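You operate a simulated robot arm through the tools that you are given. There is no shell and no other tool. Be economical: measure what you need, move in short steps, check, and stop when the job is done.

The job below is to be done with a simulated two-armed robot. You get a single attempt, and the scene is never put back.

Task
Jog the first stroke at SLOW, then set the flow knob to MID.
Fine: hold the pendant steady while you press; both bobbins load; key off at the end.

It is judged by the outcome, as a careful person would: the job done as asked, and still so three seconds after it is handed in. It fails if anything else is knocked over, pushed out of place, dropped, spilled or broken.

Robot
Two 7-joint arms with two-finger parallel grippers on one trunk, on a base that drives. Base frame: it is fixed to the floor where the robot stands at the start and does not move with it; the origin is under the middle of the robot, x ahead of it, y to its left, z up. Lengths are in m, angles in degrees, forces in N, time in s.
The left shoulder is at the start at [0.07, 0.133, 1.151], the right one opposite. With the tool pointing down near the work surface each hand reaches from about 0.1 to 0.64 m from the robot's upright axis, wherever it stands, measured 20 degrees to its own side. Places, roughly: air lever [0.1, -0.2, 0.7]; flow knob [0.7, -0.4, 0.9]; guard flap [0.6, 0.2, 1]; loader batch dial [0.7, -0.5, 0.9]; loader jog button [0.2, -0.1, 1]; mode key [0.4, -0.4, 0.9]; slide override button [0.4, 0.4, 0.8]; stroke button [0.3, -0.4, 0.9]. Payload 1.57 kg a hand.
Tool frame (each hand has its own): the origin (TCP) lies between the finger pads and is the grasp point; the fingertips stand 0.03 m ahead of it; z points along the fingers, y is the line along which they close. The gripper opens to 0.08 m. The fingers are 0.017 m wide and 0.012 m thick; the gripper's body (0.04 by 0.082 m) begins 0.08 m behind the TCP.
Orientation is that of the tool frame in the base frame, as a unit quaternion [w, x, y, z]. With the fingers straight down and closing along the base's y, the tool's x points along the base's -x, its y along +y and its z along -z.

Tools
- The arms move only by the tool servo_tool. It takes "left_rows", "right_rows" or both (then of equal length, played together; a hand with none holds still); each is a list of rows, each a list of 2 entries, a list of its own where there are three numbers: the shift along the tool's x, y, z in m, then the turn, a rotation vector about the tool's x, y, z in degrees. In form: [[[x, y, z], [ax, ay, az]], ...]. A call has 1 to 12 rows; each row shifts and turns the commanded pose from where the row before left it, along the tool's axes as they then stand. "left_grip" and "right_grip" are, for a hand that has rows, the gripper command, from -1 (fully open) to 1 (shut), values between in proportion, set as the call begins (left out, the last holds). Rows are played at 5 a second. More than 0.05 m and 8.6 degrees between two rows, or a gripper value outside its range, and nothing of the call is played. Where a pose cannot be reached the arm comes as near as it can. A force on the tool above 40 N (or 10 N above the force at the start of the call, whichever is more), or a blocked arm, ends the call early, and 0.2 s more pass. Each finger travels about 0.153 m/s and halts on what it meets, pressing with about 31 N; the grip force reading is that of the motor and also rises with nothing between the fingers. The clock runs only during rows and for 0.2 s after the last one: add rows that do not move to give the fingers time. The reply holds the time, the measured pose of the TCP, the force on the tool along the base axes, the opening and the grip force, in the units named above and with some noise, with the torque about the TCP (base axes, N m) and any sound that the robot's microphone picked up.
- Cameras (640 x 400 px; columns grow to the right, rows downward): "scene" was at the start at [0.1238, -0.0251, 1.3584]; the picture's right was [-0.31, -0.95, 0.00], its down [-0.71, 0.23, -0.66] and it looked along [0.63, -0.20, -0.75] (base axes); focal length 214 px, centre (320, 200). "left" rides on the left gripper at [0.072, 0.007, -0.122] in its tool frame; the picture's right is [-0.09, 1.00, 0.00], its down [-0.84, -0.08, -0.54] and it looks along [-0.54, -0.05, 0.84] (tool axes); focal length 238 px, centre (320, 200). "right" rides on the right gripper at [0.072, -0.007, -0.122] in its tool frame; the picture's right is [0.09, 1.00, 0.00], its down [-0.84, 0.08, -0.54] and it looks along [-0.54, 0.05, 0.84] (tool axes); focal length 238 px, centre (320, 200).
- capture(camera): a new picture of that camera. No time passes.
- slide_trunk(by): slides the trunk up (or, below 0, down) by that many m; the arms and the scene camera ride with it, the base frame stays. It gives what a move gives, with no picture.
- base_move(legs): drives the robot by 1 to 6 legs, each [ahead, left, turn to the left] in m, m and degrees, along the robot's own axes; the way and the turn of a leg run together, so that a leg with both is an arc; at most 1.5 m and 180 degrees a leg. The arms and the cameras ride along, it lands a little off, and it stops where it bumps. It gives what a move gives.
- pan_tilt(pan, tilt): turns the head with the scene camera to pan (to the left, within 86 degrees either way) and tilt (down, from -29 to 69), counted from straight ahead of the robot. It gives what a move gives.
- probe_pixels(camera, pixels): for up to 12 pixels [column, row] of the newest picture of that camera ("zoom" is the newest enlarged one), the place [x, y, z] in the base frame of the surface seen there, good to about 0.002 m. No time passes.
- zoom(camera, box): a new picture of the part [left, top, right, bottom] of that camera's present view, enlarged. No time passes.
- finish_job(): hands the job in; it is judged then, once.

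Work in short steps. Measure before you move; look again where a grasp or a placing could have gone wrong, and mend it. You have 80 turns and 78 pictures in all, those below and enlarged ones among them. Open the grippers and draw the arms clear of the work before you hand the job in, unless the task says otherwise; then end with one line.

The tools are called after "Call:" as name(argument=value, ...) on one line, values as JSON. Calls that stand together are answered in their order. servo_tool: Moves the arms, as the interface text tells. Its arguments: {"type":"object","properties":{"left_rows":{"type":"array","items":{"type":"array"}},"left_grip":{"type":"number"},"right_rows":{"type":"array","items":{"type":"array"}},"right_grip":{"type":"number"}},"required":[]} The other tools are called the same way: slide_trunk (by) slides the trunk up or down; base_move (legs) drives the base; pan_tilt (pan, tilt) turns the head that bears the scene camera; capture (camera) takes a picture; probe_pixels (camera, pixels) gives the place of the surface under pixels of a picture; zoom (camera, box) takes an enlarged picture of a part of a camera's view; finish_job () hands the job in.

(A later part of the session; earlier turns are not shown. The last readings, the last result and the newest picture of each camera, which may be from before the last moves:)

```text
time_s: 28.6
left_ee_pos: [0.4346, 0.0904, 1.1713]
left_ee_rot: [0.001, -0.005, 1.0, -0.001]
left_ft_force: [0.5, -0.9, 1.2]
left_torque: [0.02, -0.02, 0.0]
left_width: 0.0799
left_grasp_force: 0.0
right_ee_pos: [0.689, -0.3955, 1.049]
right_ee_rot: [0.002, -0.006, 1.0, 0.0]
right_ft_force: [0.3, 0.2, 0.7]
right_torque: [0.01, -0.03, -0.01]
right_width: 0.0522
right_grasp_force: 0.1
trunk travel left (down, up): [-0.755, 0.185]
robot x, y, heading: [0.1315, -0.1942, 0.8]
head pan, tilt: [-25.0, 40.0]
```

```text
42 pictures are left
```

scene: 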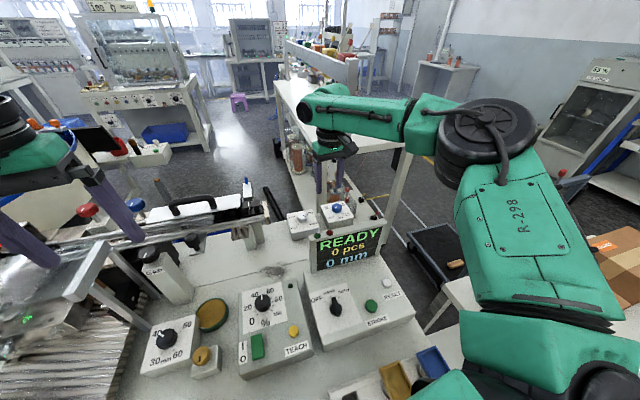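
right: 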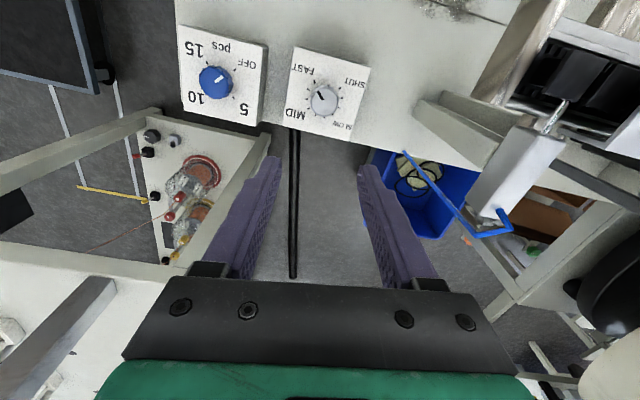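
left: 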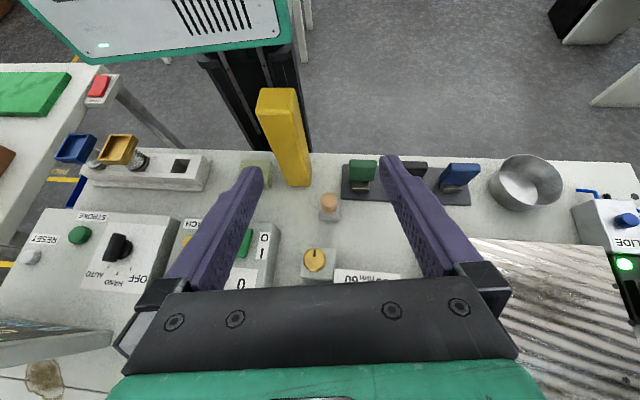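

No bump. I zoom on the flow knob at (323,100) for its precise centre.

Call:
zoom(camera="right", box=[280, 40, 376, 100])

Call:
zoom(camera="right", box=[280, 50, 376, 140])

Call:
probe_pixels(camera="zoom", pixels=[[290, 230], [270, 230], [330, 230], [300, 190], [300, 270], [240, 220], [380, 220]])

```text
6.67 times, centred on (328, 70) of right
```

zoom: 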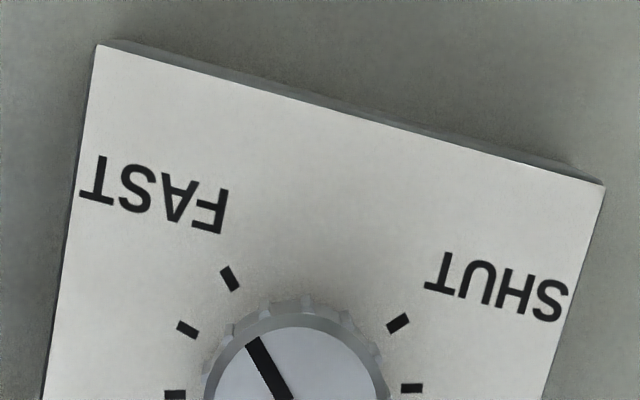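

```text
4.44 times, centred on (328, 95) of right
```

zoom: 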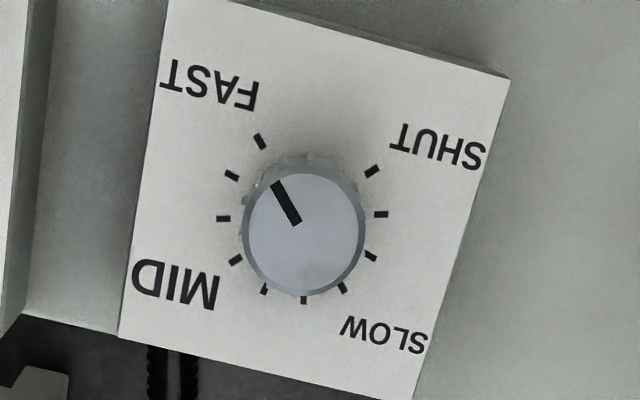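

```text
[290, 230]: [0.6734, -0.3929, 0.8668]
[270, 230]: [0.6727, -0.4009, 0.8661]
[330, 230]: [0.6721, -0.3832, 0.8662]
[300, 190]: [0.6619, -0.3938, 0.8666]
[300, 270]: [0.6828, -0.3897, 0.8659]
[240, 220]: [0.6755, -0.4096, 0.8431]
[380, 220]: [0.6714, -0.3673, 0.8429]
```

Ticks now clear: SLOW is the tick at (343,287), MID at (236,259). I align over the knob at (0.6725,−0.391), pre-yaw 45° clockwise and descend partway.

Call:
servo_tool(right_rows=[[[0.0165, 0.0045, 0.03], [0, 0, 0]], [[0, 0, 0.035], [0, 0, 0]], [[0, 0, 0.035], [0, 0, 0]], [[0, 0, 0], [0, 0, 7.7]], [[0, 0, 0], [0, 0, 7.7]], [[0, 0, 0], [0, 0, 7.7]], [[0, 0, 0], [0, 0, 7.7]], [[0, 0, 0], [0, 0, 7.7]], [[0, 0, 0], [0, 0, 7.7]], [[0, 0, 0], [0, 0, 0]]], right_grip=-0.4)

Call:
capture(camera="scene")

```text
time_s: 30.8
left_ee_pos: [0.4354, 0.0904, 1.1695]
left_ee_rot: [-0.001, -0.006, 1.0, -0.001]
left_ft_force: [0.3, -0.2, 0.5]
left_torque: [-0.01, 0.0, -0.01]
left_width: 0.0801
left_grasp_force: 0.1
right_ee_pos: [0.6704, -0.3918, 0.9479]
right_ee_rot: [0.001, 0.387, 0.922, 0.001]
right_ft_force: [0.0, -1.2, 0.1]
right_torque: [-0.01, 0.01, 0.01]
right_width: 0.0558
right_grasp_force: 0.0
right hand out of reach, approached as far as the arm can: row 3
trunk travel left (down, up): [-0.755, 0.185]
robot x, y, heading: [0.1332, -0.1961, 0.6]
head pan, tilt: [-25.0, 40.0]
```

```text
39 pictures are left
```

scene: 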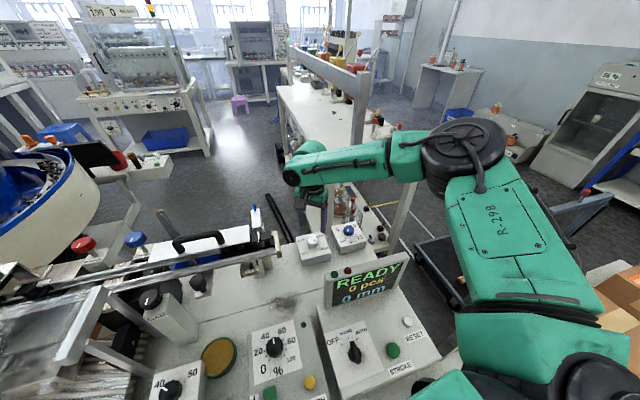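

At the edge of reach, so I drive 0.03 m more forward, then correct the hand.

Call:
base_move(legs=[[0.035, 0, 0]])

```text
time_s: 31.7
left_ee_pos: [0.4647, 0.0909, 1.171]
left_ee_rot: [0.002, -0.005, 1.0, 0.0]
left_ft_force: [-2.1, 0.5, 0.0]
left_torque: [-0.02, -0.04, 0.0]
left_width: 0.08
left_grasp_force: 0.1
right_ee_pos: [0.7019, -0.3906, 0.9519]
right_ee_rot: [0.003, 0.387, 0.922, 0.002]
right_ft_force: [-0.5, 0.1, 0.5]
right_torque: [0.0, -0.02, -0.01]
right_width: 0.0561
right_grasp_force: 0.0
trunk travel left (down, up): [-0.755, 0.185]
robot x, y, heading: [0.166, -0.1939, 0.6]
head pan, tilt: [-25.0, 40.0]
```

Aligning back by D=(−0.0294,0) and descending to TCP z≈0.878.

Call:
servo_tool(right_rows=[[[0.0203, -0.0213, 0], [0, 0, 0]], [[0, 0, 0.02], [0, 0, 0]], [[0, 0, 0.02], [0, 0, 0]], [[0, 0, 0.02], [0, 0, 0]], [[0, 0, 0.014], [0, 0, 0]], [[0, 0, 0], [0, 0, 0]]])

Call:
capture(camera="right")

Call:
zoom(camera="scene", box=[260, 200, 400, 290])

```text
time_s: 33.1
left_ee_pos: [0.471, 0.0902, 1.17]
left_ee_rot: [-0.001, -0.005, 1.0, -0.001]
left_ft_force: [0.4, 0.0, 0.2]
left_torque: [-0.01, 0.04, -0.04]
left_width: 0.0798
left_grasp_force: 0.0
right_ee_pos: [0.6717, -0.3945, 0.8775]
right_ee_rot: [0.002, 0.386, 0.922, 0.002]
right_ft_force: [-0.3, 0.2, -0.3]
right_torque: [-0.01, 0.01, -0.01]
right_width: 0.0558
right_grasp_force: 0.0
right hand out of reach, approached as far as the arm can: row 5
trunk travel left (down, up): [-0.755, 0.185]
robot x, y, heading: [0.1677, -0.1941, 0.5]
head pan, tilt: [-25.0, 40.0]
```

```text
38 pictures are left
```

right: 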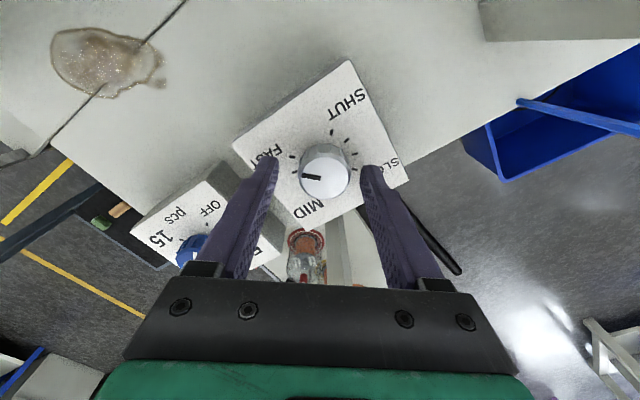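

```text
4.44 times, centred on (330, 245) of scene
```

zoom: 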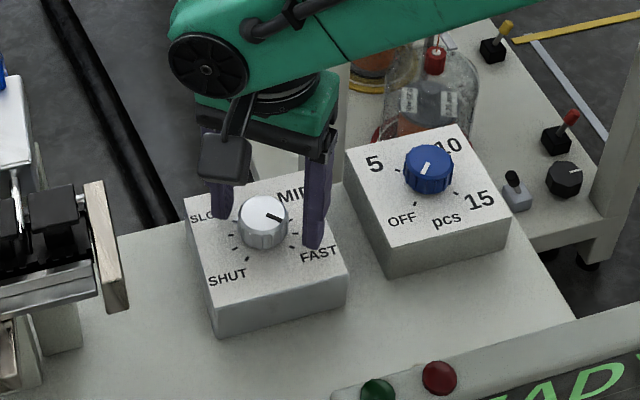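

Fingers straddle the knob, 3 mm off along the closing line; I nudge and close.

Call:
servo_tool(right_rows=[[[0.0019, 0.003, 0], [0, 0, 0]], [[0, 0, 0], [0, 0, 0]]])

Call:
servo_tool(right_rows=[[[0, 0, 0], [0, 0, 0]], [[0, 0, 0], [0, 0, 0]], [[0, 0, 0], [0, 0, 0]]], right_grip=1)

```text
time_s: 33.7
left_ee_pos: [0.4724, 0.0903, 1.1703]
left_ee_rot: [0.0, -0.005, 1.0, 0.001]
left_ft_force: [0.3, 0.5, 0.5]
left_torque: [0.02, 0.02, -0.03]
left_width: 0.0801
left_grasp_force: 0.1
right_ee_pos: [0.6696, -0.3923, 0.8807]
right_ee_rot: [0.001, 0.387, 0.922, 0.001]
right_ft_force: [-0.4, 0.0, 0.5]
right_torque: [0.02, 0.02, -0.03]
right_width: 0.0561
right_grasp_force: 0.0
trunk travel left (down, up): [-0.755, 0.185]
robot x, y, heading: [0.1688, -0.194, 0.5]
head pan, tilt: [-25.0, 40.0]
```

```text
time_s: 34.5
left_ee_pos: [0.4722, 0.0933, 1.1695]
left_ee_rot: [-0.001, -0.006, 1.0, -0.001]
left_ft_force: [0.5, -0.2, -0.6]
left_torque: [-0.01, 0.03, 0.0]
left_width: 0.0803
left_grasp_force: 0.0
right_ee_pos: [0.6711, -0.3894, 0.8809]
right_ee_rot: [0.001, 0.386, 0.923, 0.001]
right_ft_force: [5.5, 5.4, 3.4]
right_torque: [0.62, 0.22, 0.09]
right_width: 0.0331
right_grasp_force: 42.0
trunk travel left (down, up): [-0.755, 0.185]
robot x, y, heading: [0.1663, -0.1926, 0.9]
head pan, tilt: [-25.0, 40.0]
```

Gripped at 0.033 m with a small side load. I relieve 1 mm and turn counter-clockwise the first 23°, checking.

Call:
servo_tool(right_rows=[[[0, 0.0012, 0], [0, 0, -7.6]], [[0, 0, 0], [0, 0, -7.6]], [[0, 0, 0], [0, 0, -7.6]]])

Call:
zoom(camera="scene", box=[290, 220, 360, 265])

```text
time_s: 35.3
left_ee_pos: [0.4733, 0.0928, 1.1692]
left_ee_rot: [-0.001, -0.005, 1.0, -0.001]
left_ft_force: [0.6, 0.2, 0.5]
left_torque: [-0.04, -0.01, -0.01]
left_width: 0.08
left_grasp_force: 0.1
right_ee_pos: [0.6729, -0.3914, 0.8799]
right_ee_rot: [0.0, 0.195, 0.981, 0.0]
right_ft_force: [7.8, 4.2, 2.7]
right_torque: [0.4, 0.05, 0.01]
right_width: 0.0335
right_grasp_force: 41.4
right hand out of reach, approached as far as the arm can: row 1
trunk travel left (down, up): [-0.755, 0.185]
robot x, y, heading: [0.1673, -0.1944, 0.8]
head pan, tilt: [-25.0, 40.0]
```

```text
8.89 times, centred on (325, 242) of scene
```

zoom: 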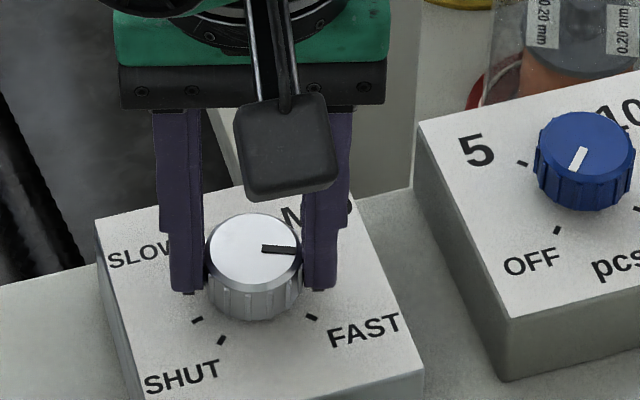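

The knob follows. I continue counter-clockwise 68°.

Call:
servo_tool(right_rows=[[[0, 0, 0], [0, 0, -7.6]], [[0, 0, 0], [0, 0, -7.6]], [[0, 0, 0], [0, 0, -7.6]], [[0, 0, 0], [0, 0, -7.6]], [[0, 0, 0], [0, 0, -7.6]], [[0, 0, 0], [0, 0, -7.6]], [[0, 0, 0], [0, 0, -7.6]], [[0, 0, 0], [0, 0, -7.6]], [[0, 0, 0], [0, 0, -7.6]], [[0, 0, 0], [0, 0, 0]]])

Call:
zoom(camera="scene", box=[290, 220, 360, 265])

```text
time_s: 37.5
left_ee_pos: [0.4725, 0.0915, 1.1702]
left_ee_rot: [0.0, -0.006, 1.0, 0.0]
left_ft_force: [0.7, 0.1, 0.2]
left_torque: [0.03, 0.01, 0.01]
left_width: 0.0804
left_grasp_force: 0.0
right_ee_pos: [0.6722, -0.3921, 0.8802]
right_ee_rot: [0.002, -0.389, 0.921, 0.0]
right_ft_force: [10.3, -2.4, 11.1]
right_torque: [-0.01, -0.24, 0.01]
right_width: 0.0331
right_grasp_force: 41.5
trunk travel left (down, up): [-0.755, 0.185]
robot x, y, heading: [0.1684, -0.1958, 0.6]
head pan, tilt: [-25.0, 40.0]
```

```text
8.89 times, centred on (325, 242) of scene
```

zoom: 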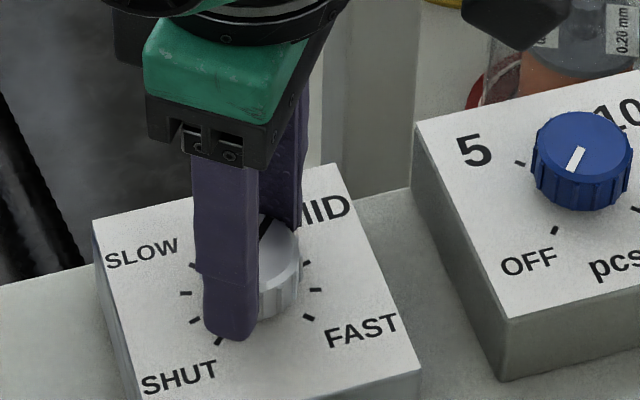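

Pointer near MID as expected. I continue another 46° in the same grip.

Call:
servo_tool(right_rows=[[[-0.0005, -0.0005, 0], [0, 0, -7.6]], [[0, 0, 0], [0, 0, -7.6]], [[0, 0, 0], [0, 0, -7.6]], [[0, 0, 0], [0, 0, -7.6]], [[0, 0, 0], [0, 0, -7.6]], [[0, 0, 0], [0, 0, -7.6]], [[0, 0, 0], [0, 0, 0]]])

```text
time_s: 39.1
left_ee_pos: [0.4737, 0.0888, 1.1695]
left_ee_rot: [-0.001, -0.006, 1.0, -0.001]
left_ft_force: [-0.4, 0.3, 1.1]
left_torque: [0.0, 0.0, 0.0]
left_width: 0.0799
left_grasp_force: 0.1
right_ee_pos: [0.6739, -0.3922, 0.8789]
right_ee_rot: [-0.003, 0.715, -0.699, 0.001]
right_ft_force: [17.9, -7.3, 16.3]
right_torque: [0.88, -0.18, -0.03]
right_width: 0.0334
right_grasp_force: 41.4
trunk travel left (down, up): [-0.755, 0.185]
robot x, y, heading: [0.1674, -0.1947, 0.6]
head pan, tilt: [-25.0, 40.0]
```

Turned ~137° so far; forces creeping, so I relieve (tool y −1.5 mm, up 1.5 mm) and turn the last 46°.

Call:
servo_tool(right_rows=[[[0, -0.0015, -0.0015], [0, 0, -7.6]], [[0, 0, 0], [0, 0, -7.6]], [[0, 0, 0], [0, 0, -7.6]], [[0, 0, 0], [0, 0, -7.6]], [[0, 0, 0], [0, 0, -7.6]], [[0, 0, 0], [0, 0, -7.6]], [[0, 0, 0], [0, 0, 0]]])

Call:
zoom(camera="scene", box=[290, 220, 360, 265])

```text
time_s: 40.7
left_ee_pos: [0.474, 0.0896, 1.1707]
left_ee_rot: [-0.001, -0.005, 1.0, 0.0]
left_ft_force: [0.2, 0.5, 0.3]
left_torque: [-0.01, 0.01, 0.02]
left_width: 0.0799
left_grasp_force: 0.0
right_ee_pos: [0.6754, -0.3922, 0.88]
right_ee_rot: [-0.002, 0.931, -0.366, 0.0]
right_ft_force: [12.1, -3.2, 0.3]
right_torque: [0.04, 0.32, 0.01]
right_width: 0.0331
right_grasp_force: 41.3
trunk travel left (down, up): [-0.755, 0.185]
robot x, y, heading: [0.1673, -0.1942, 0.7]
head pan, tilt: [-25.0, 40.0]
```

```text
8.89 times, centred on (325, 242) of scene
```

zoom: 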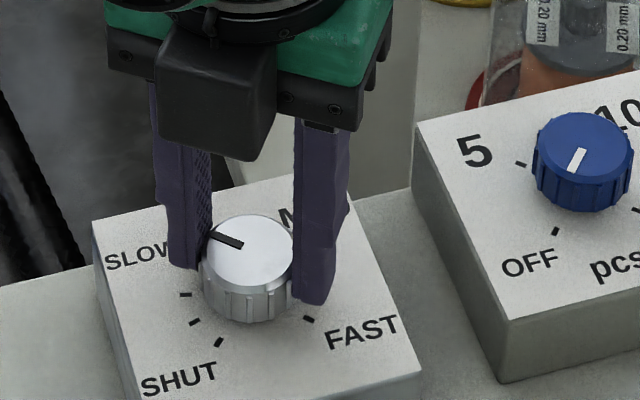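

Pointer computes to ≈ −45° = SLOW. I release, lift, and check.

Call:
servo_tool(right_rows=[[[0, 0, 0], [0, 0, 0]], [[0, 0, 0], [0, 0, 0]], [[0, 0, -0.03], [0, 0, 0]], [[0, 0, -0.04], [0, 0, 0]], [[0, 0, -0.04], [0, 0, 0]], [[0, 0, -0.04], [0, 0, 0]], [[0, 0, 0], [0, 0, 7.6]]], right_grip=-0.4)

Call:
zoom(camera="scene", box=[290, 200, 420, 310])

```text
time_s: 42.3
left_ee_pos: [0.472, 0.0907, 1.1701]
left_ee_rot: [-0.001, -0.005, 1.0, 0.0]
left_ft_force: [-1.4, 0.9, 0.9]
left_torque: [0.04, -0.03, 0.02]
left_width: 0.08
left_grasp_force: 0.0
right_ee_pos: [0.6701, -0.3914, 1.0315]
right_ee_rot: [-0.001, 0.904, -0.428, 0.001]
right_ft_force: [0.9, 0.1, -0.3]
right_torque: [0.0, 0.01, 0.01]
right_width: 0.0557
right_grasp_force: 0.0
trunk travel left (down, up): [-0.755, 0.185]
robot x, y, heading: [0.1712, -0.1966, 0.8]
head pan, tilt: [-25.0, 40.0]
```

```text
3.64 times, centred on (355, 255) of scene
```

zoom: 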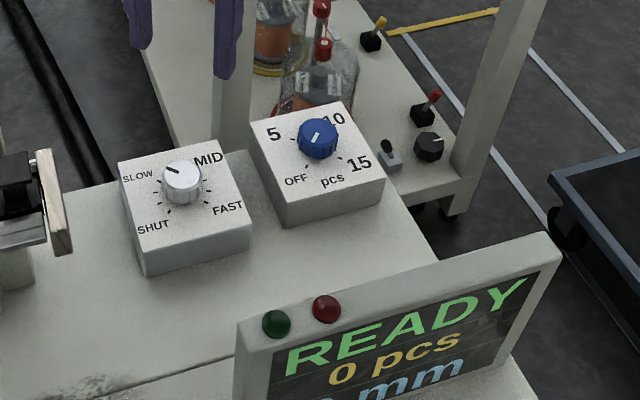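

Flow reads SLOW. I raise and unwind the right hand, then back off to work on the pendant.

Call:
servo_tool(right_rows=[[[0, 0, -0.03], [0, 0, 8]], [[0, 0, -0.03], [0, 0, 8]], [[0, 0, -0.03], [0, 0, 8]], [[0, 0, 0], [0, 0, 8]], [[0, 0, 0], [0, 0, 8]], [[0, 0, 0], [0, 0, 8]], [[0, 0, 0], [0, 0, 8]], [[0, 0, 0], [0, 0, 8]], [[0, 0, 0], [0, 0, 8]], [[0, 0, 0], [0, 0, 8]], [[0, 0, 0], [0, 0, 8]], [[0, 0, 0], [0, 0, 8]]])

Call:
servo_tool(right_rows=[[[0, 0, 0], [0, 0, 8]], [[0, 0, 0], [0, 0, 8]], [[0, 0, 0], [0, 0, 8]], [[0, 0, 0], [0, 0, 8]], [[0, 0, 0], [0, 0, 0]]])

Call:
base_move(legs=[[-0.5, 0, 0]])

Call:
pan_tilt(pan=10, tilt=45)

Call:
capture(camera="scene")

```text
time_s: 44.9
left_ee_pos: [0.4707, 0.0908, 1.1693]
left_ee_rot: [0.0, -0.006, 1.0, 0.0]
left_ft_force: [0.3, -1.1, -0.2]
left_torque: [0.02, -0.04, -0.01]
left_width: 0.08
left_grasp_force: 0.1
right_ee_pos: [0.6731, -0.3914, 1.1201]
right_ee_rot: [0.001, -0.285, 0.959, 0.0]
right_ft_force: [0.0, -0.3, -1.0]
right_torque: [-0.02, 0.0, 0.01]
right_width: 0.0561
right_grasp_force: 0.0
trunk travel left (down, up): [-0.755, 0.185]
robot x, y, heading: [0.1677, -0.196, 0.7]
head pan, tilt: [-25.0, 40.0]
```

```text
time_s: 46.1
left_ee_pos: [0.4717, 0.0905, 1.1693]
left_ee_rot: [0.001, -0.005, 1.0, 0.0]
left_ft_force: [0.6, -0.4, 0.7]
left_torque: [-0.02, 0.04, -0.01]
left_width: 0.08
left_grasp_force: 0.1
right_ee_pos: [0.6732, -0.3911, 1.1222]
right_ee_rot: [0.001, -0.011, 1.0, 0.0]
right_ft_force: [-0.5, 0.4, -1.2]
right_torque: [0.02, 0.01, 0.0]
right_width: 0.0562
right_grasp_force: 0.1
trunk travel left (down, up): [-0.755, 0.185]
robot x, y, heading: [0.1679, -0.1963, 0.7]
head pan, tilt: [-25.0, 40.0]
```

```text
time_s: 49.1
left_ee_pos: [-0.0303, 0.0846, 1.1698]
left_ee_rot: [-0.001, -0.005, 1.0, 0.0]
left_ft_force: [0.9, 0.5, 0.0]
left_torque: [0.05, 0.0, -0.02]
left_width: 0.0803
left_grasp_force: 0.1
right_ee_pos: [0.1686, -0.398, 1.1195]
right_ee_rot: [0.001, -0.009, 1.0, 0.001]
right_ft_force: [0.2, 0.9, -0.2]
right_torque: [0.0, 0.01, -0.01]
right_width: 0.056
right_grasp_force: 0.0
trunk travel left (down, up): [-0.755, 0.185]
robot x, y, heading: [-0.3327, -0.2034, 0.3]
head pan, tilt: [-25.0, 40.0]
```

```text
time_s: 50.1
left_ee_pos: [-0.0318, 0.085, 1.1694]
left_ee_rot: [0.0, -0.004, 1.0, -0.001]
left_ft_force: [-0.4, -0.1, 0.0]
left_torque: [0.01, 0.01, -0.01]
left_width: 0.08
left_grasp_force: 0.0
right_ee_pos: [0.1687, -0.3968, 1.12]
right_ee_rot: [0.001, -0.01, 1.0, 0.001]
right_ft_force: [0.7, -0.1, -0.6]
right_torque: [-0.01, 0.0, 0.03]
right_width: 0.0558
right_grasp_force: 0.2
trunk travel left (down, up): [-0.755, 0.185]
robot x, y, heading: [-0.3359, -0.1955, 0.4]
head pan, tilt: [10.0, 45.0]
```

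```text
32 pictures are left
```

scene: 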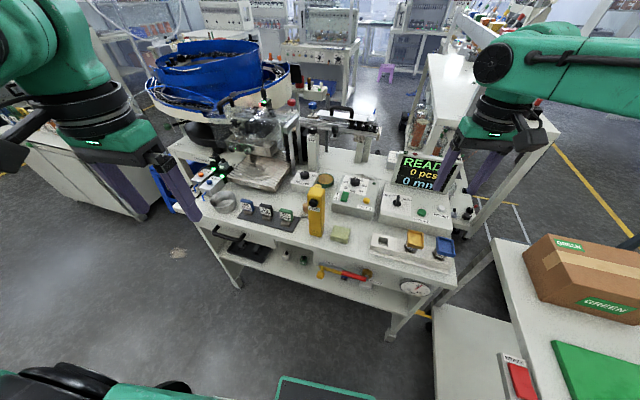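

Now zoom on the pendant at (316,208) to measure its faces and button.

Call:
zoom(camera="scene", box=[285, 170, 355, 245])

Call:
probe_pixels(camera="zoom", pixels=[[230, 155], [330, 155], [280, 180], [280, 210], [240, 260], [320, 260], [245, 330], [300, 330], [335, 100], [355, 150], [290, 95], [330, 330]])

Call:
zoom(camera="scene", box=[200, 90, 330, 200])

```text
5.33 times, centred on (320, 208) of scene
```

zoom: 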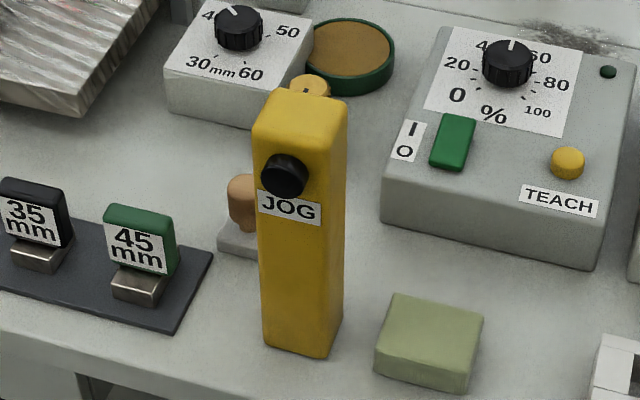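

```text
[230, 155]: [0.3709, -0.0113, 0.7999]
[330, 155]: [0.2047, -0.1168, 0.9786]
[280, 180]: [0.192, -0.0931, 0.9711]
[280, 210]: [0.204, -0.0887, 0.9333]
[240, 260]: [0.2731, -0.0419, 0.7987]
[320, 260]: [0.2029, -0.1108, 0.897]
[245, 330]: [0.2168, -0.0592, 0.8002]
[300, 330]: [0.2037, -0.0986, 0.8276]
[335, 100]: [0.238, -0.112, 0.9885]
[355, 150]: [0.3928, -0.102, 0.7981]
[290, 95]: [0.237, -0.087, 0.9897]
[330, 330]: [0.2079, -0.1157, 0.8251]
```

```text
3.64 times, centred on (265, 145) of scene
```

zoom: 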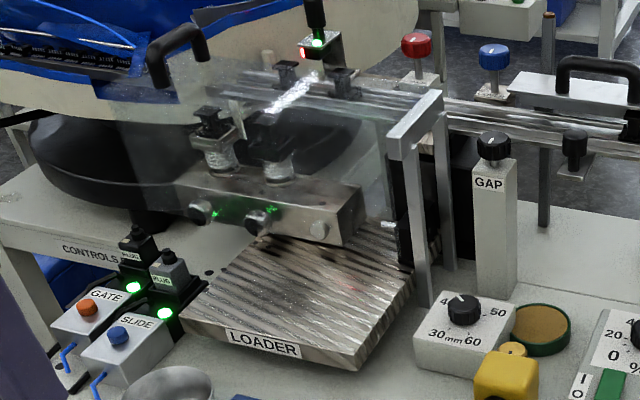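

Pendant: front face x=0.204, y −0.118…−0.067, top z 0.989; button front at (0.192,−0.093,0.971). I bring the left hand above it, open.

Call:
servo_tool(left_rows=[[[-0.0367, -0.0254, 0.005], [0, 0, 0]], [[-0.0367, -0.0254, 0.005], [0, 0, 0]], [[-0.0367, -0.0254, 0.005], [0, 0, 0]], [[-0.0367, -0.0254, 0.005], [0, 0, 0]], [[-0.0367, -0.0254, 0.005], [0, 0, 0]], [[-0.0367, -0.0254, 0.005], [0, 0, 0]], [[-0.0367, -0.0254, 0.005], [0, 0, 0]], [[0, 0, 0], [0, 0, 0]]], left_grip=-1)

Call:
capture(camera="left")

```text
time_s: 51.9
left_ee_pos: [0.227, -0.0883, 1.1347]
left_ee_rot: [0.0, -0.003, 1.0, -0.001]
left_ft_force: [0.8, 0.5, 0.3]
left_torque: [-0.04, -0.02, -0.02]
left_width: 0.08
left_grasp_force: 0.1
right_ee_pos: [0.1686, -0.3955, 1.1226]
right_ee_rot: [0.002, -0.009, 1.0, 0.0]
right_ft_force: [0.1, 0.4, 0.0]
right_torque: [-0.02, 0.0, -0.01]
right_width: 0.0556
right_grasp_force: 0.1
trunk travel left (down, up): [-0.755, 0.185]
robot x, y, heading: [-0.3368, -0.2015, 0.6]
head pan, tilt: [10.0, 45.0]
```

```text
29 pictures are left
```

left: 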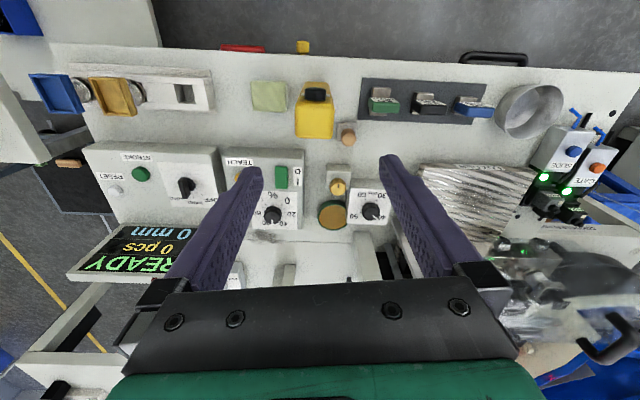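

I probe the pendant's top corners at (298..332, 108..136) to centre the grip.

Call:
probe_pixels(camera="left", pixels=[[299, 115], [330, 115], [299, 133], [330, 133], [314, 135], [314, 112], [297, 125], [332, 125], [316, 95]])

```text
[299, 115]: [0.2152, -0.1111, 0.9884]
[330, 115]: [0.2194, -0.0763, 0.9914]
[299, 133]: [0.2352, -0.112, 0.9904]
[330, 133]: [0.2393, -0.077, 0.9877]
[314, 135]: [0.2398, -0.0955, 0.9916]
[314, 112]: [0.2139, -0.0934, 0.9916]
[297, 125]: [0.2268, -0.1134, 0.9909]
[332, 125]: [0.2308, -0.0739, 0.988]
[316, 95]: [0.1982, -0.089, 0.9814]
```

Centre ≈ (0.226,−0.094). I shift −5 mm in y and descend to z≈0.962 around the pendant.

Call:
servo_tool(left_rows=[[[0, -0.0055, 0.03], [0, 0, 0]], [[0, 0, 0.04], [0, 0, 0]], [[0, 0, 0.035], [0, 0, 0]], [[0, 0, 0.035], [0, 0, 0]], [[0, 0, 0.033], [0, 0, 0]], [[0, 0, 0], [0, 0, 0]]])

Call:
zoom(camera="scene", box=[260, 130, 380, 250])

```text
time_s: 53.3
left_ee_pos: [0.226, -0.0953, 0.9643]
left_ee_rot: [0.0, -0.005, 1.0, -0.002]
left_ft_force: [-0.8, 0.9, -0.5]
left_torque: [-0.04, 0.03, 0.01]
left_width: 0.0803
left_grasp_force: 0.1
right_ee_pos: [0.1681, -0.3969, 1.1208]
right_ee_rot: [0.001, -0.009, 1.0, 0.001]
right_ft_force: [0.7, -0.1, -0.4]
right_torque: [-0.01, 0.0, 0.01]
right_width: 0.0562
right_grasp_force: 0.0
trunk travel left (down, up): [-0.755, 0.185]
robot x, y, heading: [-0.3338, -0.1996, 0.3]
head pan, tilt: [10.0, 45.0]
```

```text
3.33 times, centred on (320, 190) of scene
```

zoom: 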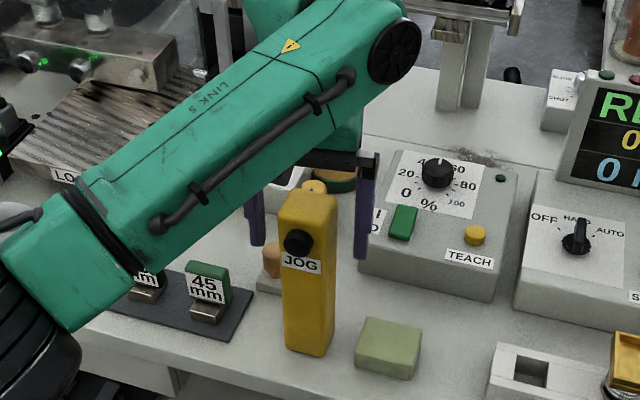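

Fingers flank the pendant; I close the left grip gently.

Call:
servo_tool(left_rows=[[[0, 0, 0], [0, 0, 0]], [[0, 0, 0], [0, 0, 0]], [[0, 0, 0], [0, 0, 0]]], left_grip=1)

```text
time_s: 54.1
left_ee_pos: [0.2267, -0.0951, 0.9633]
left_ee_rot: [-0.001, -0.004, 1.0, 0.0]
left_ft_force: [0.1, 0.6, 0.2]
left_torque: [0.07, 0.02, 0.04]
left_width: 0.0447
left_grasp_force: 30.7
right_ee_pos: [0.1695, -0.3977, 1.1205]
right_ee_rot: [0.001, -0.009, 1.0, 0.002]
right_ft_force: [0.7, 0.1, -0.6]
right_torque: [-0.03, 0.01, 0.03]
right_width: 0.0559
right_grasp_force: 0.1
trunk travel left (down, up): [-0.755, 0.185]
robot x, y, heading: [-0.3354, -0.1969, 0.4]
head pan, tilt: [10.0, 45.0]
```

Pendant held (0.0447 m wide). Now I pitch the right hand forward 90° in place, gripper shut.

Call:
servo_tool(right_rows=[[[0, 0, 0], [0, -8.2, 0]], [[0, 0, 0], [0, -8.2, 0]], [[0, 0, 0], [0, -8.2, 0]], [[0, 0, 0], [0, -8.2, 0]], [[0, 0, 0], [0, -8.2, 0]], [[0, 0, 0], [0, -8.2, 0]], [[0, 0, 0], [0, -8.2, 0]], [[0, 0, 0], [0, -8.2, 0]], [[0, 0, 0], [0, -8.2, 0]], [[0, 0, 0], [0, -8.2, 0]], [[0, 0, 0], [0, -8, 0]], [[0, 0, 0], [0, 0, 0]]], right_grip=1)

Call:
capture(camera="scene")

```text
time_s: 56.7
left_ee_pos: [0.2267, -0.0961, 0.9652]
left_ee_rot: [0.0, -0.005, 1.0, 0.0]
left_ft_force: [0.2, 0.7, 0.3]
left_torque: [0.03, -0.04, -0.01]
left_width: 0.044
left_grasp_force: 31.4
right_ee_pos: [0.1681, -0.3967, 1.1208]
right_ee_rot: [0.708, -0.006, 0.706, 0.007]
right_ft_force: [0.2, -1.1, 0.3]
right_torque: [0.01, 0.03, 0.01]
right_width: 0.0002
right_grasp_force: 21.0
trunk travel left (down, up): [-0.755, 0.185]
robot x, y, heading: [-0.3394, -0.2014, 0.5]
head pan, tilt: [10.0, 45.0]
```

```text
27 pictures are left
```

scene: 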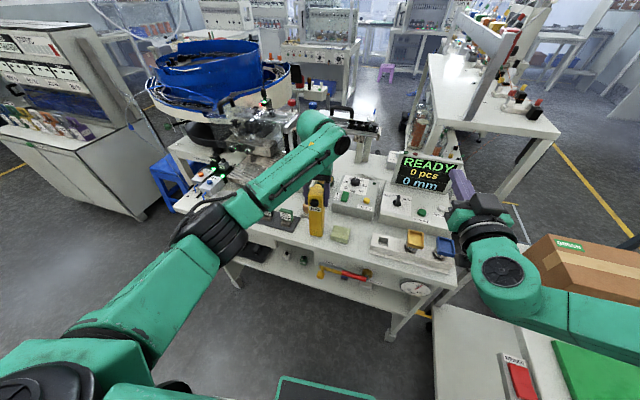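

I probe the left forearm's near side for clearance before bringing the right hand in.

Call:
probe_pixels(camera="scene", pixels=[[262, 212], [240, 240], [300, 175], [318, 170], [185, 260], [210, 225], [160, 330], [480, 260]])

```text
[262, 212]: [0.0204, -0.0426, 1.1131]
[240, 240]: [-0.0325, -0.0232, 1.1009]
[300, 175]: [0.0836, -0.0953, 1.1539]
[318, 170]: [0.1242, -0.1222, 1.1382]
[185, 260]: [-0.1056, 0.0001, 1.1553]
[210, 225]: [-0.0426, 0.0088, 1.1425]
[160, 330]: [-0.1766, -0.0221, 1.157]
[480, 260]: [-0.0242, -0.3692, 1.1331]
```

Left forearm underside is ≈1.08, so I bring the right hand in low and yawed 25° from the right. First retreat and yaw.

Call:
servo_tool(right_rows=[[[0, 0, -0.04], [0, 0, 0]], [[0.03, 0, -0.03], [0, 0, 0]], [[0.04, 0, 0], [-8.3, 0, 0]], [[0.04, 0, 0], [-8.3, 0, 0]], [[0.04, 0, 0], [-8.4, 0, 0]], [[0, 0, 0], [0, 0, 0]]])

```text
time_s: 58.1
left_ee_pos: [0.226, -0.0943, 0.9639]
left_ee_rot: [0.001, -0.004, 1.0, -0.001]
left_ft_force: [0.0, 0.2, -0.2]
left_torque: [0.03, -0.01, 0.02]
left_width: 0.0437
left_grasp_force: 31.2
right_ee_pos: [0.1087, -0.3992, 0.9698]
right_ee_rot: [0.689, -0.16, 0.688, 0.16]
right_ft_force: [0.4, -0.7, 0.1]
right_torque: [0.0, 0.01, 0.01]
right_width: 0.0001
right_grasp_force: 21.2
right hand out of reach, approached as far as the arm can: row 1
trunk travel left (down, up): [-0.755, 0.185]
robot x, y, heading: [-0.3392, -0.2005, 0.7]
head pan, tilt: [10.0, 45.0]
```

Pose good (26° yaw). I translate 0.30 m in +y to stand off in front of the button.

Call:
servo_tool(right_rows=[[[0, 0.0386, 0.0191], [0, 0, 0]], [[0, 0.0386, 0.0191], [0, 0, 0]], [[0, 0.0386, 0.0191], [0, 0, 0]], [[0, 0.0386, 0.0191], [0, 0, 0]], [[0, 0.0386, 0.0191], [0, 0, 0]], [[0, 0.0386, 0.0191], [0, 0, 0]], [[0, 0.0386, 0.0191], [0, 0, 0]], [[0, 0, 0], [0, 0, 0]]])

Call:
capture(camera="right")

Call:
capture(camera="scene")

```text
time_s: 59.9
left_ee_pos: [0.2274, -0.0964, 0.9645]
left_ee_rot: [-0.001, -0.004, 1.0, 0.0]
left_ft_force: [0.5, -0.8, -0.1]
left_torque: [0.02, 0.01, 0.01]
left_width: 0.0434
left_grasp_force: 31.5
right_ee_pos: [0.1116, -0.0968, 0.9715]
right_ee_rot: [0.689, -0.16, 0.689, 0.16]
right_ft_force: [0.2, -0.3, -0.6]
right_torque: [-0.01, 0.04, 0.01]
right_width: 0.0
right_grasp_force: 20.8
trunk travel left (down, up): [-0.755, 0.185]
robot x, y, heading: [-0.3358, -0.2001, 0.5]
head pan, tilt: [10.0, 45.0]
```

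```text
26 pictures are left
```

right: 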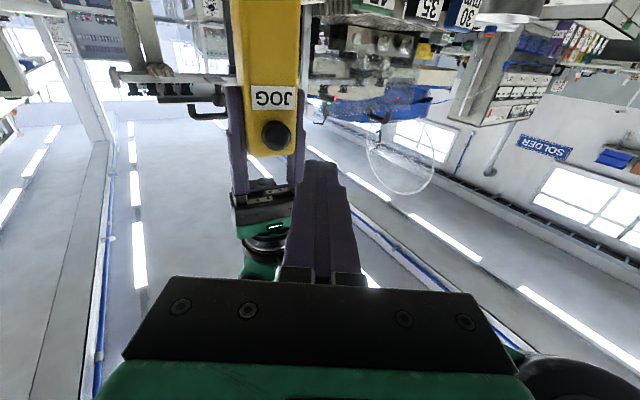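

```text
25 pictures are left
```

scene: 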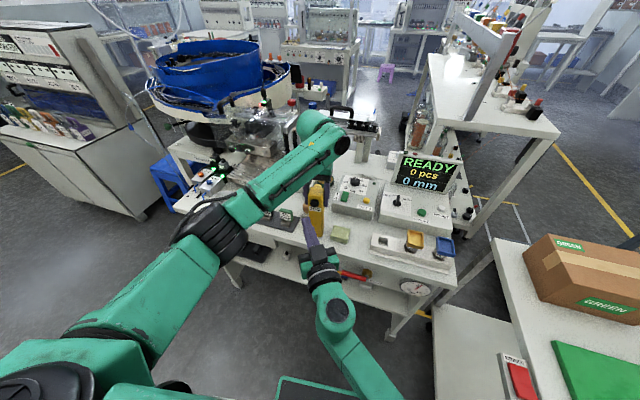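

All clear. I advance in +x toward the button: 4 cm then 4 mm steps, and read the force.

Call:
servo_tool(right_rows=[[[0, -0.0088, 0.0179], [0, 0, 0]], [[0, -0.0088, 0.0179], [0, 0, 0]], [[0, -0.0018, 0.0036], [0, 0, 0]], [[0, -0.0018, 0.0036], [0, 0, 0]]])

```text
time_s: 60.9
left_ee_pos: [0.2261, -0.0953, 0.9634]
left_ee_rot: [-0.001, -0.004, 1.0, -0.001]
left_ft_force: [0.8, -0.1, -0.2]
left_torque: [0.07, 0.0, 0.01]
left_width: 0.0437
left_grasp_force: 31.8
right_ee_pos: [0.1588, -0.0972, 0.9719]
right_ee_rot: [0.689, -0.16, 0.689, 0.16]
right_ft_force: [-0.5, -0.7, 0.0]
right_torque: [0.01, 0.0, 0.01]
right_width: 0.0001
right_grasp_force: 21.4
trunk travel left (down, up): [-0.755, 0.185]
robot x, y, heading: [-0.3365, -0.2012, 0.4]
head pan, tilt: [10.0, 45.0]
```

No contact yet; press 3×2 mm.

Call:
servo_tool(right_rows=[[[0, -0.0009, 0.0018], [0, 0, 0]], [[0, -0.0009, 0.0018], [0, 0, 0]], [[0, -0.0009, 0.0018], [0, 0, 0]]])

```text
time_s: 61.7
left_ee_pos: [0.2267, -0.095, 0.9624]
left_ee_rot: [0.0, -0.004, 1.0, -0.001]
left_ft_force: [1.1, 0.2, 0.6]
left_torque: [0.05, -0.03, 0.03]
left_width: 0.0437
left_grasp_force: 31.1
right_ee_pos: [0.1636, -0.0964, 0.9711]
right_ee_rot: [0.689, -0.159, 0.688, 0.159]
right_ft_force: [-0.5, 0.6, -0.3]
right_torque: [-0.01, 0.03, 0.0]
right_width: 0.0
right_grasp_force: 21.9
trunk travel left (down, up): [-0.755, 0.185]
robot x, y, heading: [-0.3364, -0.1997, 0.8]
head pan, tilt: [10.0, 45.0]
```

Call:
servo_tool(right_rows=[[[0, -0.0009, 0.0018], [0, 0, 0]], [[0, -0.0009, 0.0018], [0, 0, 0]]])

Call:
zoom(camera="right", box=[220, 60, 380, 200])

```text
time_s: 62.3
left_ee_pos: [0.2269, -0.0959, 0.9628]
left_ee_rot: [0.0, -0.005, 1.0, -0.001]
left_ft_force: [2.3, -0.1, 0.7]
left_torque: [0.02, 0.01, 0.0]
left_width: 0.0437
left_grasp_force: 31.3
right_ee_pos: [0.168, -0.0968, 0.9711]
right_ee_rot: [0.69, -0.16, 0.688, 0.16]
right_ft_force: [-2.5, 0.1, -0.1]
right_torque: [0.0, 0.01, -0.02]
right_width: 0.0002
right_grasp_force: 20.9
trunk travel left (down, up): [-0.755, 0.185]
robot x, y, heading: [-0.3363, -0.1992, 0.5]
head pan, tilt: [10.0, 45.0]
heard: click
```

```text
2.86 times, centred on (300, 130) of right
```

zoom: 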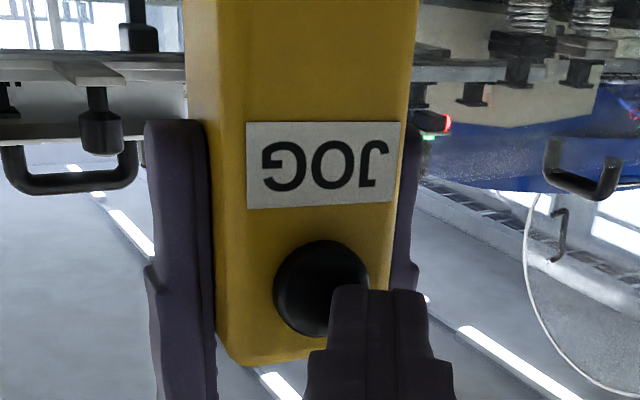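

A click sounded at 2.5 N. I look at the display and loader, then release.

Call:
servo_tool(right_rows=[[[0, 0.0044, -0.009], [0, 0, 0]], [[0, 0.0088, -0.0179], [0, 0, 0]], [[0, 0, 0], [0, 0, 0]], [[0, 0, 0], [0, 0, 0]], [[0, 0, 0], [0, 0, 0]]])

Call:
capture(camera="scene")

Call:
zoom(camera="scene", box=[190, 80, 480, 240])

```text
time_s: 63.5
left_ee_pos: [0.2268, -0.0958, 0.9646]
left_ee_rot: [-0.001, -0.005, 1.0, -0.001]
left_ft_force: [-0.6, 0.2, 0.5]
left_torque: [0.01, 0.03, 0.01]
left_width: 0.0436
left_grasp_force: 30.7
right_ee_pos: [0.1387, -0.0956, 0.9694]
right_ee_rot: [0.689, -0.16, 0.689, 0.16]
right_ft_force: [-0.1, -0.4, -1.2]
right_torque: [0.03, 0.0, 0.0]
right_width: 0.0
right_grasp_force: 21.1
trunk travel left (down, up): [-0.755, 0.185]
robot x, y, heading: [-0.333, -0.1999, 0.5]
head pan, tilt: [10.0, 45.0]
```

```text
23 pictures are left
```

scene: 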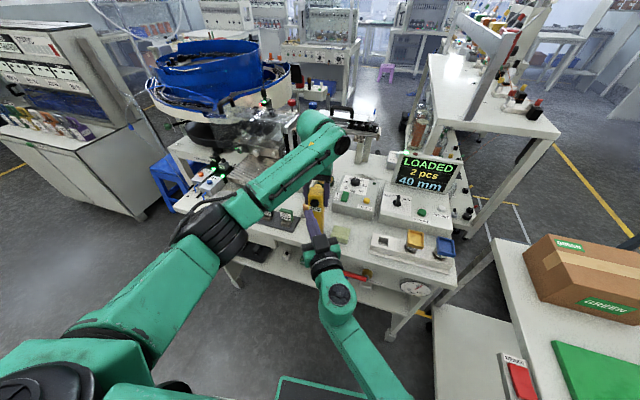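

```text
2.21 times, centred on (335, 160) of scene
```

zoom: 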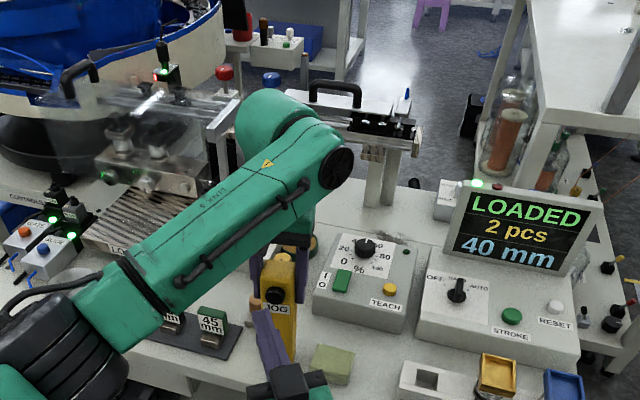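

Display: LOADED, 2 pcs, 40 mm — both loaded with the first stroke. I withdraw the right hand the way it came, then release the pendant.

Call:
servo_tool(right_rows=[[[0, 0.0132, -0.0268], [0, 0, 0]], [[0, -0.0386, -0.0191], [0, 0, 0]], [[0, -0.0386, -0.0191], [0, 0, 0]], [[0, -0.0386, -0.0191], [0, 0, 0]], [[0, -0.0386, -0.0191], [0, 0, 0]], [[0, -0.0386, -0.0191], [0, 0, 0]], [[0, -0.0386, -0.0191], [0, 0, 0]], [[-0.03, -0.0386, -0.0191], [0, 0, 0]], [[-0.04, 0, 0], [8.4, 0, 0]], [[-0.04, 0, 0], [8.3, 0, 0]], [[-0.04, 0, 0.0], [8.3, 0, 0]]])

Call:
servo_tool(left_rows=[[[0, 0, 0], [0, 0, 0]], [[0, 0, 0], [0, 0, 0]], [[0, 0, 0], [0, 0, 0]]], left_grip=-1)

Call:
servo_tool(left_rows=[[[0, 0, -0.03], [0, 0, 0]], [[0, 0, -0.04], [0, 0, 0]], [[0, 0, -0.04], [0, 0, 0]], [[0, 0, -0.04], [0, 0, 0]], [[0, 0, -0.04], [0, 0, 0]], [[0, 0, 0], [0, 0, 0]]])

Call:
capture(camera="scene")

```text
refused: row 8 steps farther than a row can; nothing moved
```

```text
time_s: 64.3
left_ee_pos: [0.2264, -0.0948, 0.963]
left_ee_rot: [0.0, -0.004, 1.0, 0.0]
left_ft_force: [0.8, 0.0, 0.7]
left_torque: [-0.03, 0.01, 0.0]
left_width: 0.0802
left_grasp_force: 0.0
right_ee_pos: [0.1386, -0.0959, 0.9705]
right_ee_rot: [0.689, -0.16, 0.688, 0.16]
right_ft_force: [-0.1, 0.1, -0.7]
right_torque: [0.03, 0.0, 0.01]
right_width: 0.0001
right_grasp_force: 21.0
trunk travel left (down, up): [-0.755, 0.185]
robot x, y, heading: [-0.3343, -0.1996, 0.4]
head pan, tilt: [10.0, 45.0]
```

```text
time_s: 65.7
left_ee_pos: [0.2281, -0.0955, 1.1525]
left_ee_rot: [-0.001, -0.005, 1.0, -0.001]
left_ft_force: [0.2, -0.3, -0.7]
left_torque: [-0.02, 0.0, 0.02]
left_width: 0.08
left_grasp_force: 0.1
right_ee_pos: [0.1392, -0.0966, 0.9703]
right_ee_rot: [0.689, -0.16, 0.688, 0.16]
right_ft_force: [-0.2, -0.3, -0.3]
right_torque: [0.0, -0.02, -0.03]
right_width: 0.0002
right_grasp_force: 20.8
trunk travel left (down, up): [-0.755, 0.185]
robot x, y, heading: [-0.3392, -0.2001, 0.2]
head pan, tilt: [10.0, 45.0]
```

```text
21 pictures are left
```

scene: 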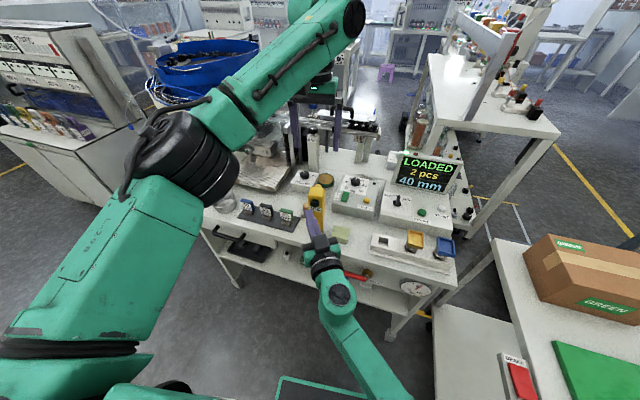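

The right withdrawal was refused (step too long); left released fine and the pendant stands. I redo the right withdrawal in allowed steps.

Call:
servo_tool(right_rows=[[[0, 0.0132, -0.0268], [0, 0, 0]], [[0, -0.0386, -0.0191], [0, 0, 0]], [[0, -0.0386, -0.0191], [0, 0, 0]], [[0, -0.0386, -0.0191], [0, 0, 0]], [[0, -0.0386, -0.0191], [0, 0, 0]], [[0, -0.0386, -0.0191], [0, 0, 0]], [[0, -0.0386, -0.0191], [0, 0, 0]], [[0, -0.0386, -0.0191], [0, 0, 0]], [[-0.04, 0, 0], [8.4, 0, 0]], [[-0.04, 0, 0], [8.3, 0, 0]], [[-0.04, 0, 0], [8.3, 0, 0]], [[-0.03, 0, 0], [0, 0, 0]]])

Call:
servo_tool(right_rows=[[[0, 0, 0.04], [0, 8.2, 0]], [[0, 0, 0.02], [0, 8.2, 0]], [[0, 0, 0], [0, 8.2, 0]], [[0, 0, 0], [0, 8.2, 0]], [[0, 0, 0], [0, 8.2, 0]], [[0, 0, 0], [0, 8.2, 0]], [[0, 0, 0], [0, 8.2, 0]], [[0, 0, 0], [0, 8.2, 0]], [[0, 0, 0], [0, 8.2, 0]], [[0, 0, 0], [0, 8.2, 0]], [[0, 0, 0], [0, 8, 0]], [[0, 0, 0], [0, 0, 0]]], right_grip=-0.4)

```text
time_s: 68.3
left_ee_pos: [0.2281, -0.096, 1.1518]
left_ee_rot: [-0.001, -0.005, 1.0, -0.001]
left_ft_force: [-0.6, -0.3, -1.8]
left_torque: [0.0, 0.01, 0.01]
left_width: 0.08
left_grasp_force: 0.1
right_ee_pos: [0.1334, -0.403, 1.1219]
right_ee_rot: [0.709, -0.007, 0.706, 0.007]
right_ft_force: [0.3, 0.3, 0.1]
right_torque: [0.03, -0.04, -0.01]
right_width: 0.0
right_grasp_force: 21.2
right hand out of reach, approached as far as the arm can: row 11, 12
trunk travel left (down, up): [-0.755, 0.185]
robot x, y, heading: [-0.3347, -0.2023, 0.5]
head pan, tilt: [10.0, 45.0]
```

```text
time_s: 70.9
left_ee_pos: [0.2276, -0.096, 1.1523]
left_ee_rot: [0.0, -0.005, 1.0, 0.0]
left_ft_force: [-0.1, 0.3, -0.2]
left_torque: [0.02, 0.01, 0.01]
left_width: 0.0803
left_grasp_force: 0.0
right_ee_pos: [0.1938, -0.401, 1.1204]
right_ee_rot: [0.0, -0.01, 1.0, 0.001]
right_ft_force: [-0.7, -0.8, 0.1]
right_torque: [-0.01, -0.02, 0.0]
right_width: 0.0558
right_grasp_force: 0.0
trunk travel left (down, up): [-0.755, 0.185]
robot x, y, heading: [-0.3331, -0.1993, 0.3]
head pan, tilt: [10.0, 45.0]
```

Both arms retracted properly; I fold the left hand to its earlier travel pose and drive back in by 0.5 m.

Call:
servo_tool(left_rows=[[[0.0365, 0.0257, -0.003], [0, 0, 0]], [[0.0365, 0.0257, -0.003], [0, 0, 0]], [[0.0365, 0.0257, -0.003], [0, 0, 0]], [[0.0365, 0.0257, -0.003], [0, 0, 0]], [[0.0365, 0.0257, -0.003], [0, 0, 0]], [[0.0365, 0.0257, -0.003], [0, 0, 0]], [[0.0365, 0.0257, -0.003], [0, 0, 0]], [[0, 0, 0], [0, 0, 0]]])

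Call:
base_move(legs=[[0.5, 0, 0]])

Call:
pan_tilt(pan=-25, tilt=40)

Call:
capture(camera="scene")

```text
time_s: 72.7
left_ee_pos: [-0.0309, 0.0791, 1.1701]
left_ee_rot: [-0.001, -0.004, 1.0, -0.001]
left_ft_force: [-0.1, 0.7, 0.3]
left_torque: [0.01, 0.01, -0.01]
left_width: 0.08
left_grasp_force: 0.1
right_ee_pos: [0.1948, -0.4008, 1.1205]
right_ee_rot: [0.002, -0.01, 1.0, 0.001]
right_ft_force: [0.0, -0.1, 0.7]
right_torque: [0.04, 0.02, 0.0]
right_width: 0.0559
right_grasp_force: 0.0
trunk travel left (down, up): [-0.755, 0.185]
robot x, y, heading: [-0.3381, -0.2043, 0.3]
head pan, tilt: [10.0, 45.0]
```

```text
time_s: 75.5
left_ee_pos: [0.4519, 0.086, 1.1711]
left_ee_rot: [0.0, -0.005, 1.0, 0.0]
left_ft_force: [-0.7, -0.1, -0.3]
left_torque: [-0.01, 0.0, -0.01]
left_width: 0.08
left_grasp_force: 0.1
right_ee_pos: [0.6785, -0.3938, 1.1205]
right_ee_rot: [0.001, -0.011, 1.0, 0.001]
right_ft_force: [0.5, 0.1, 0.8]
right_torque: [-0.01, -0.01, 0.02]
right_width: 0.0561
right_grasp_force: 0.1
trunk travel left (down, up): [-0.755, 0.185]
robot x, y, heading: [0.1463, -0.1941, 0.7]
head pan, tilt: [10.0, 45.0]
```

```text
time_s: 76.5
left_ee_pos: [0.4521, 0.0854, 1.1711]
left_ee_rot: [0.0, -0.006, 1.0, 0.0]
left_ft_force: [-0.1, -0.5, -0.7]
left_torque: [-0.01, -0.01, 0.03]
left_width: 0.0797
left_grasp_force: 0.0
right_ee_pos: [0.6783, -0.3953, 1.1208]
right_ee_rot: [0.001, -0.012, 1.0, 0.001]
right_ft_force: [0.5, 0.6, -0.1]
right_torque: [-0.05, 0.01, -0.01]
right_width: 0.0561
right_grasp_force: 0.1
trunk travel left (down, up): [-0.755, 0.185]
robot x, y, heading: [0.1471, -0.1985, 0.5]
head pan, tilt: [-25.0, 40.0]
```

```text
20 pictures are left
```

scene: 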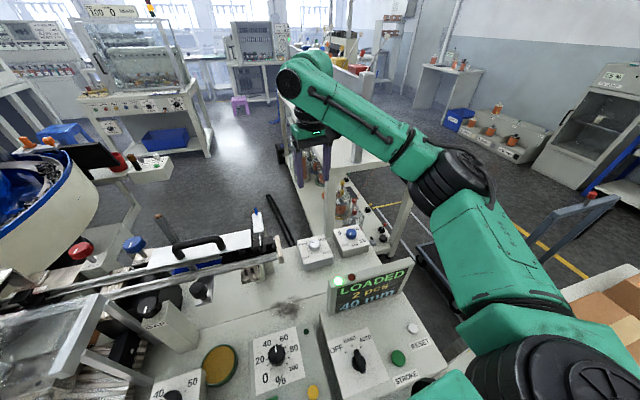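

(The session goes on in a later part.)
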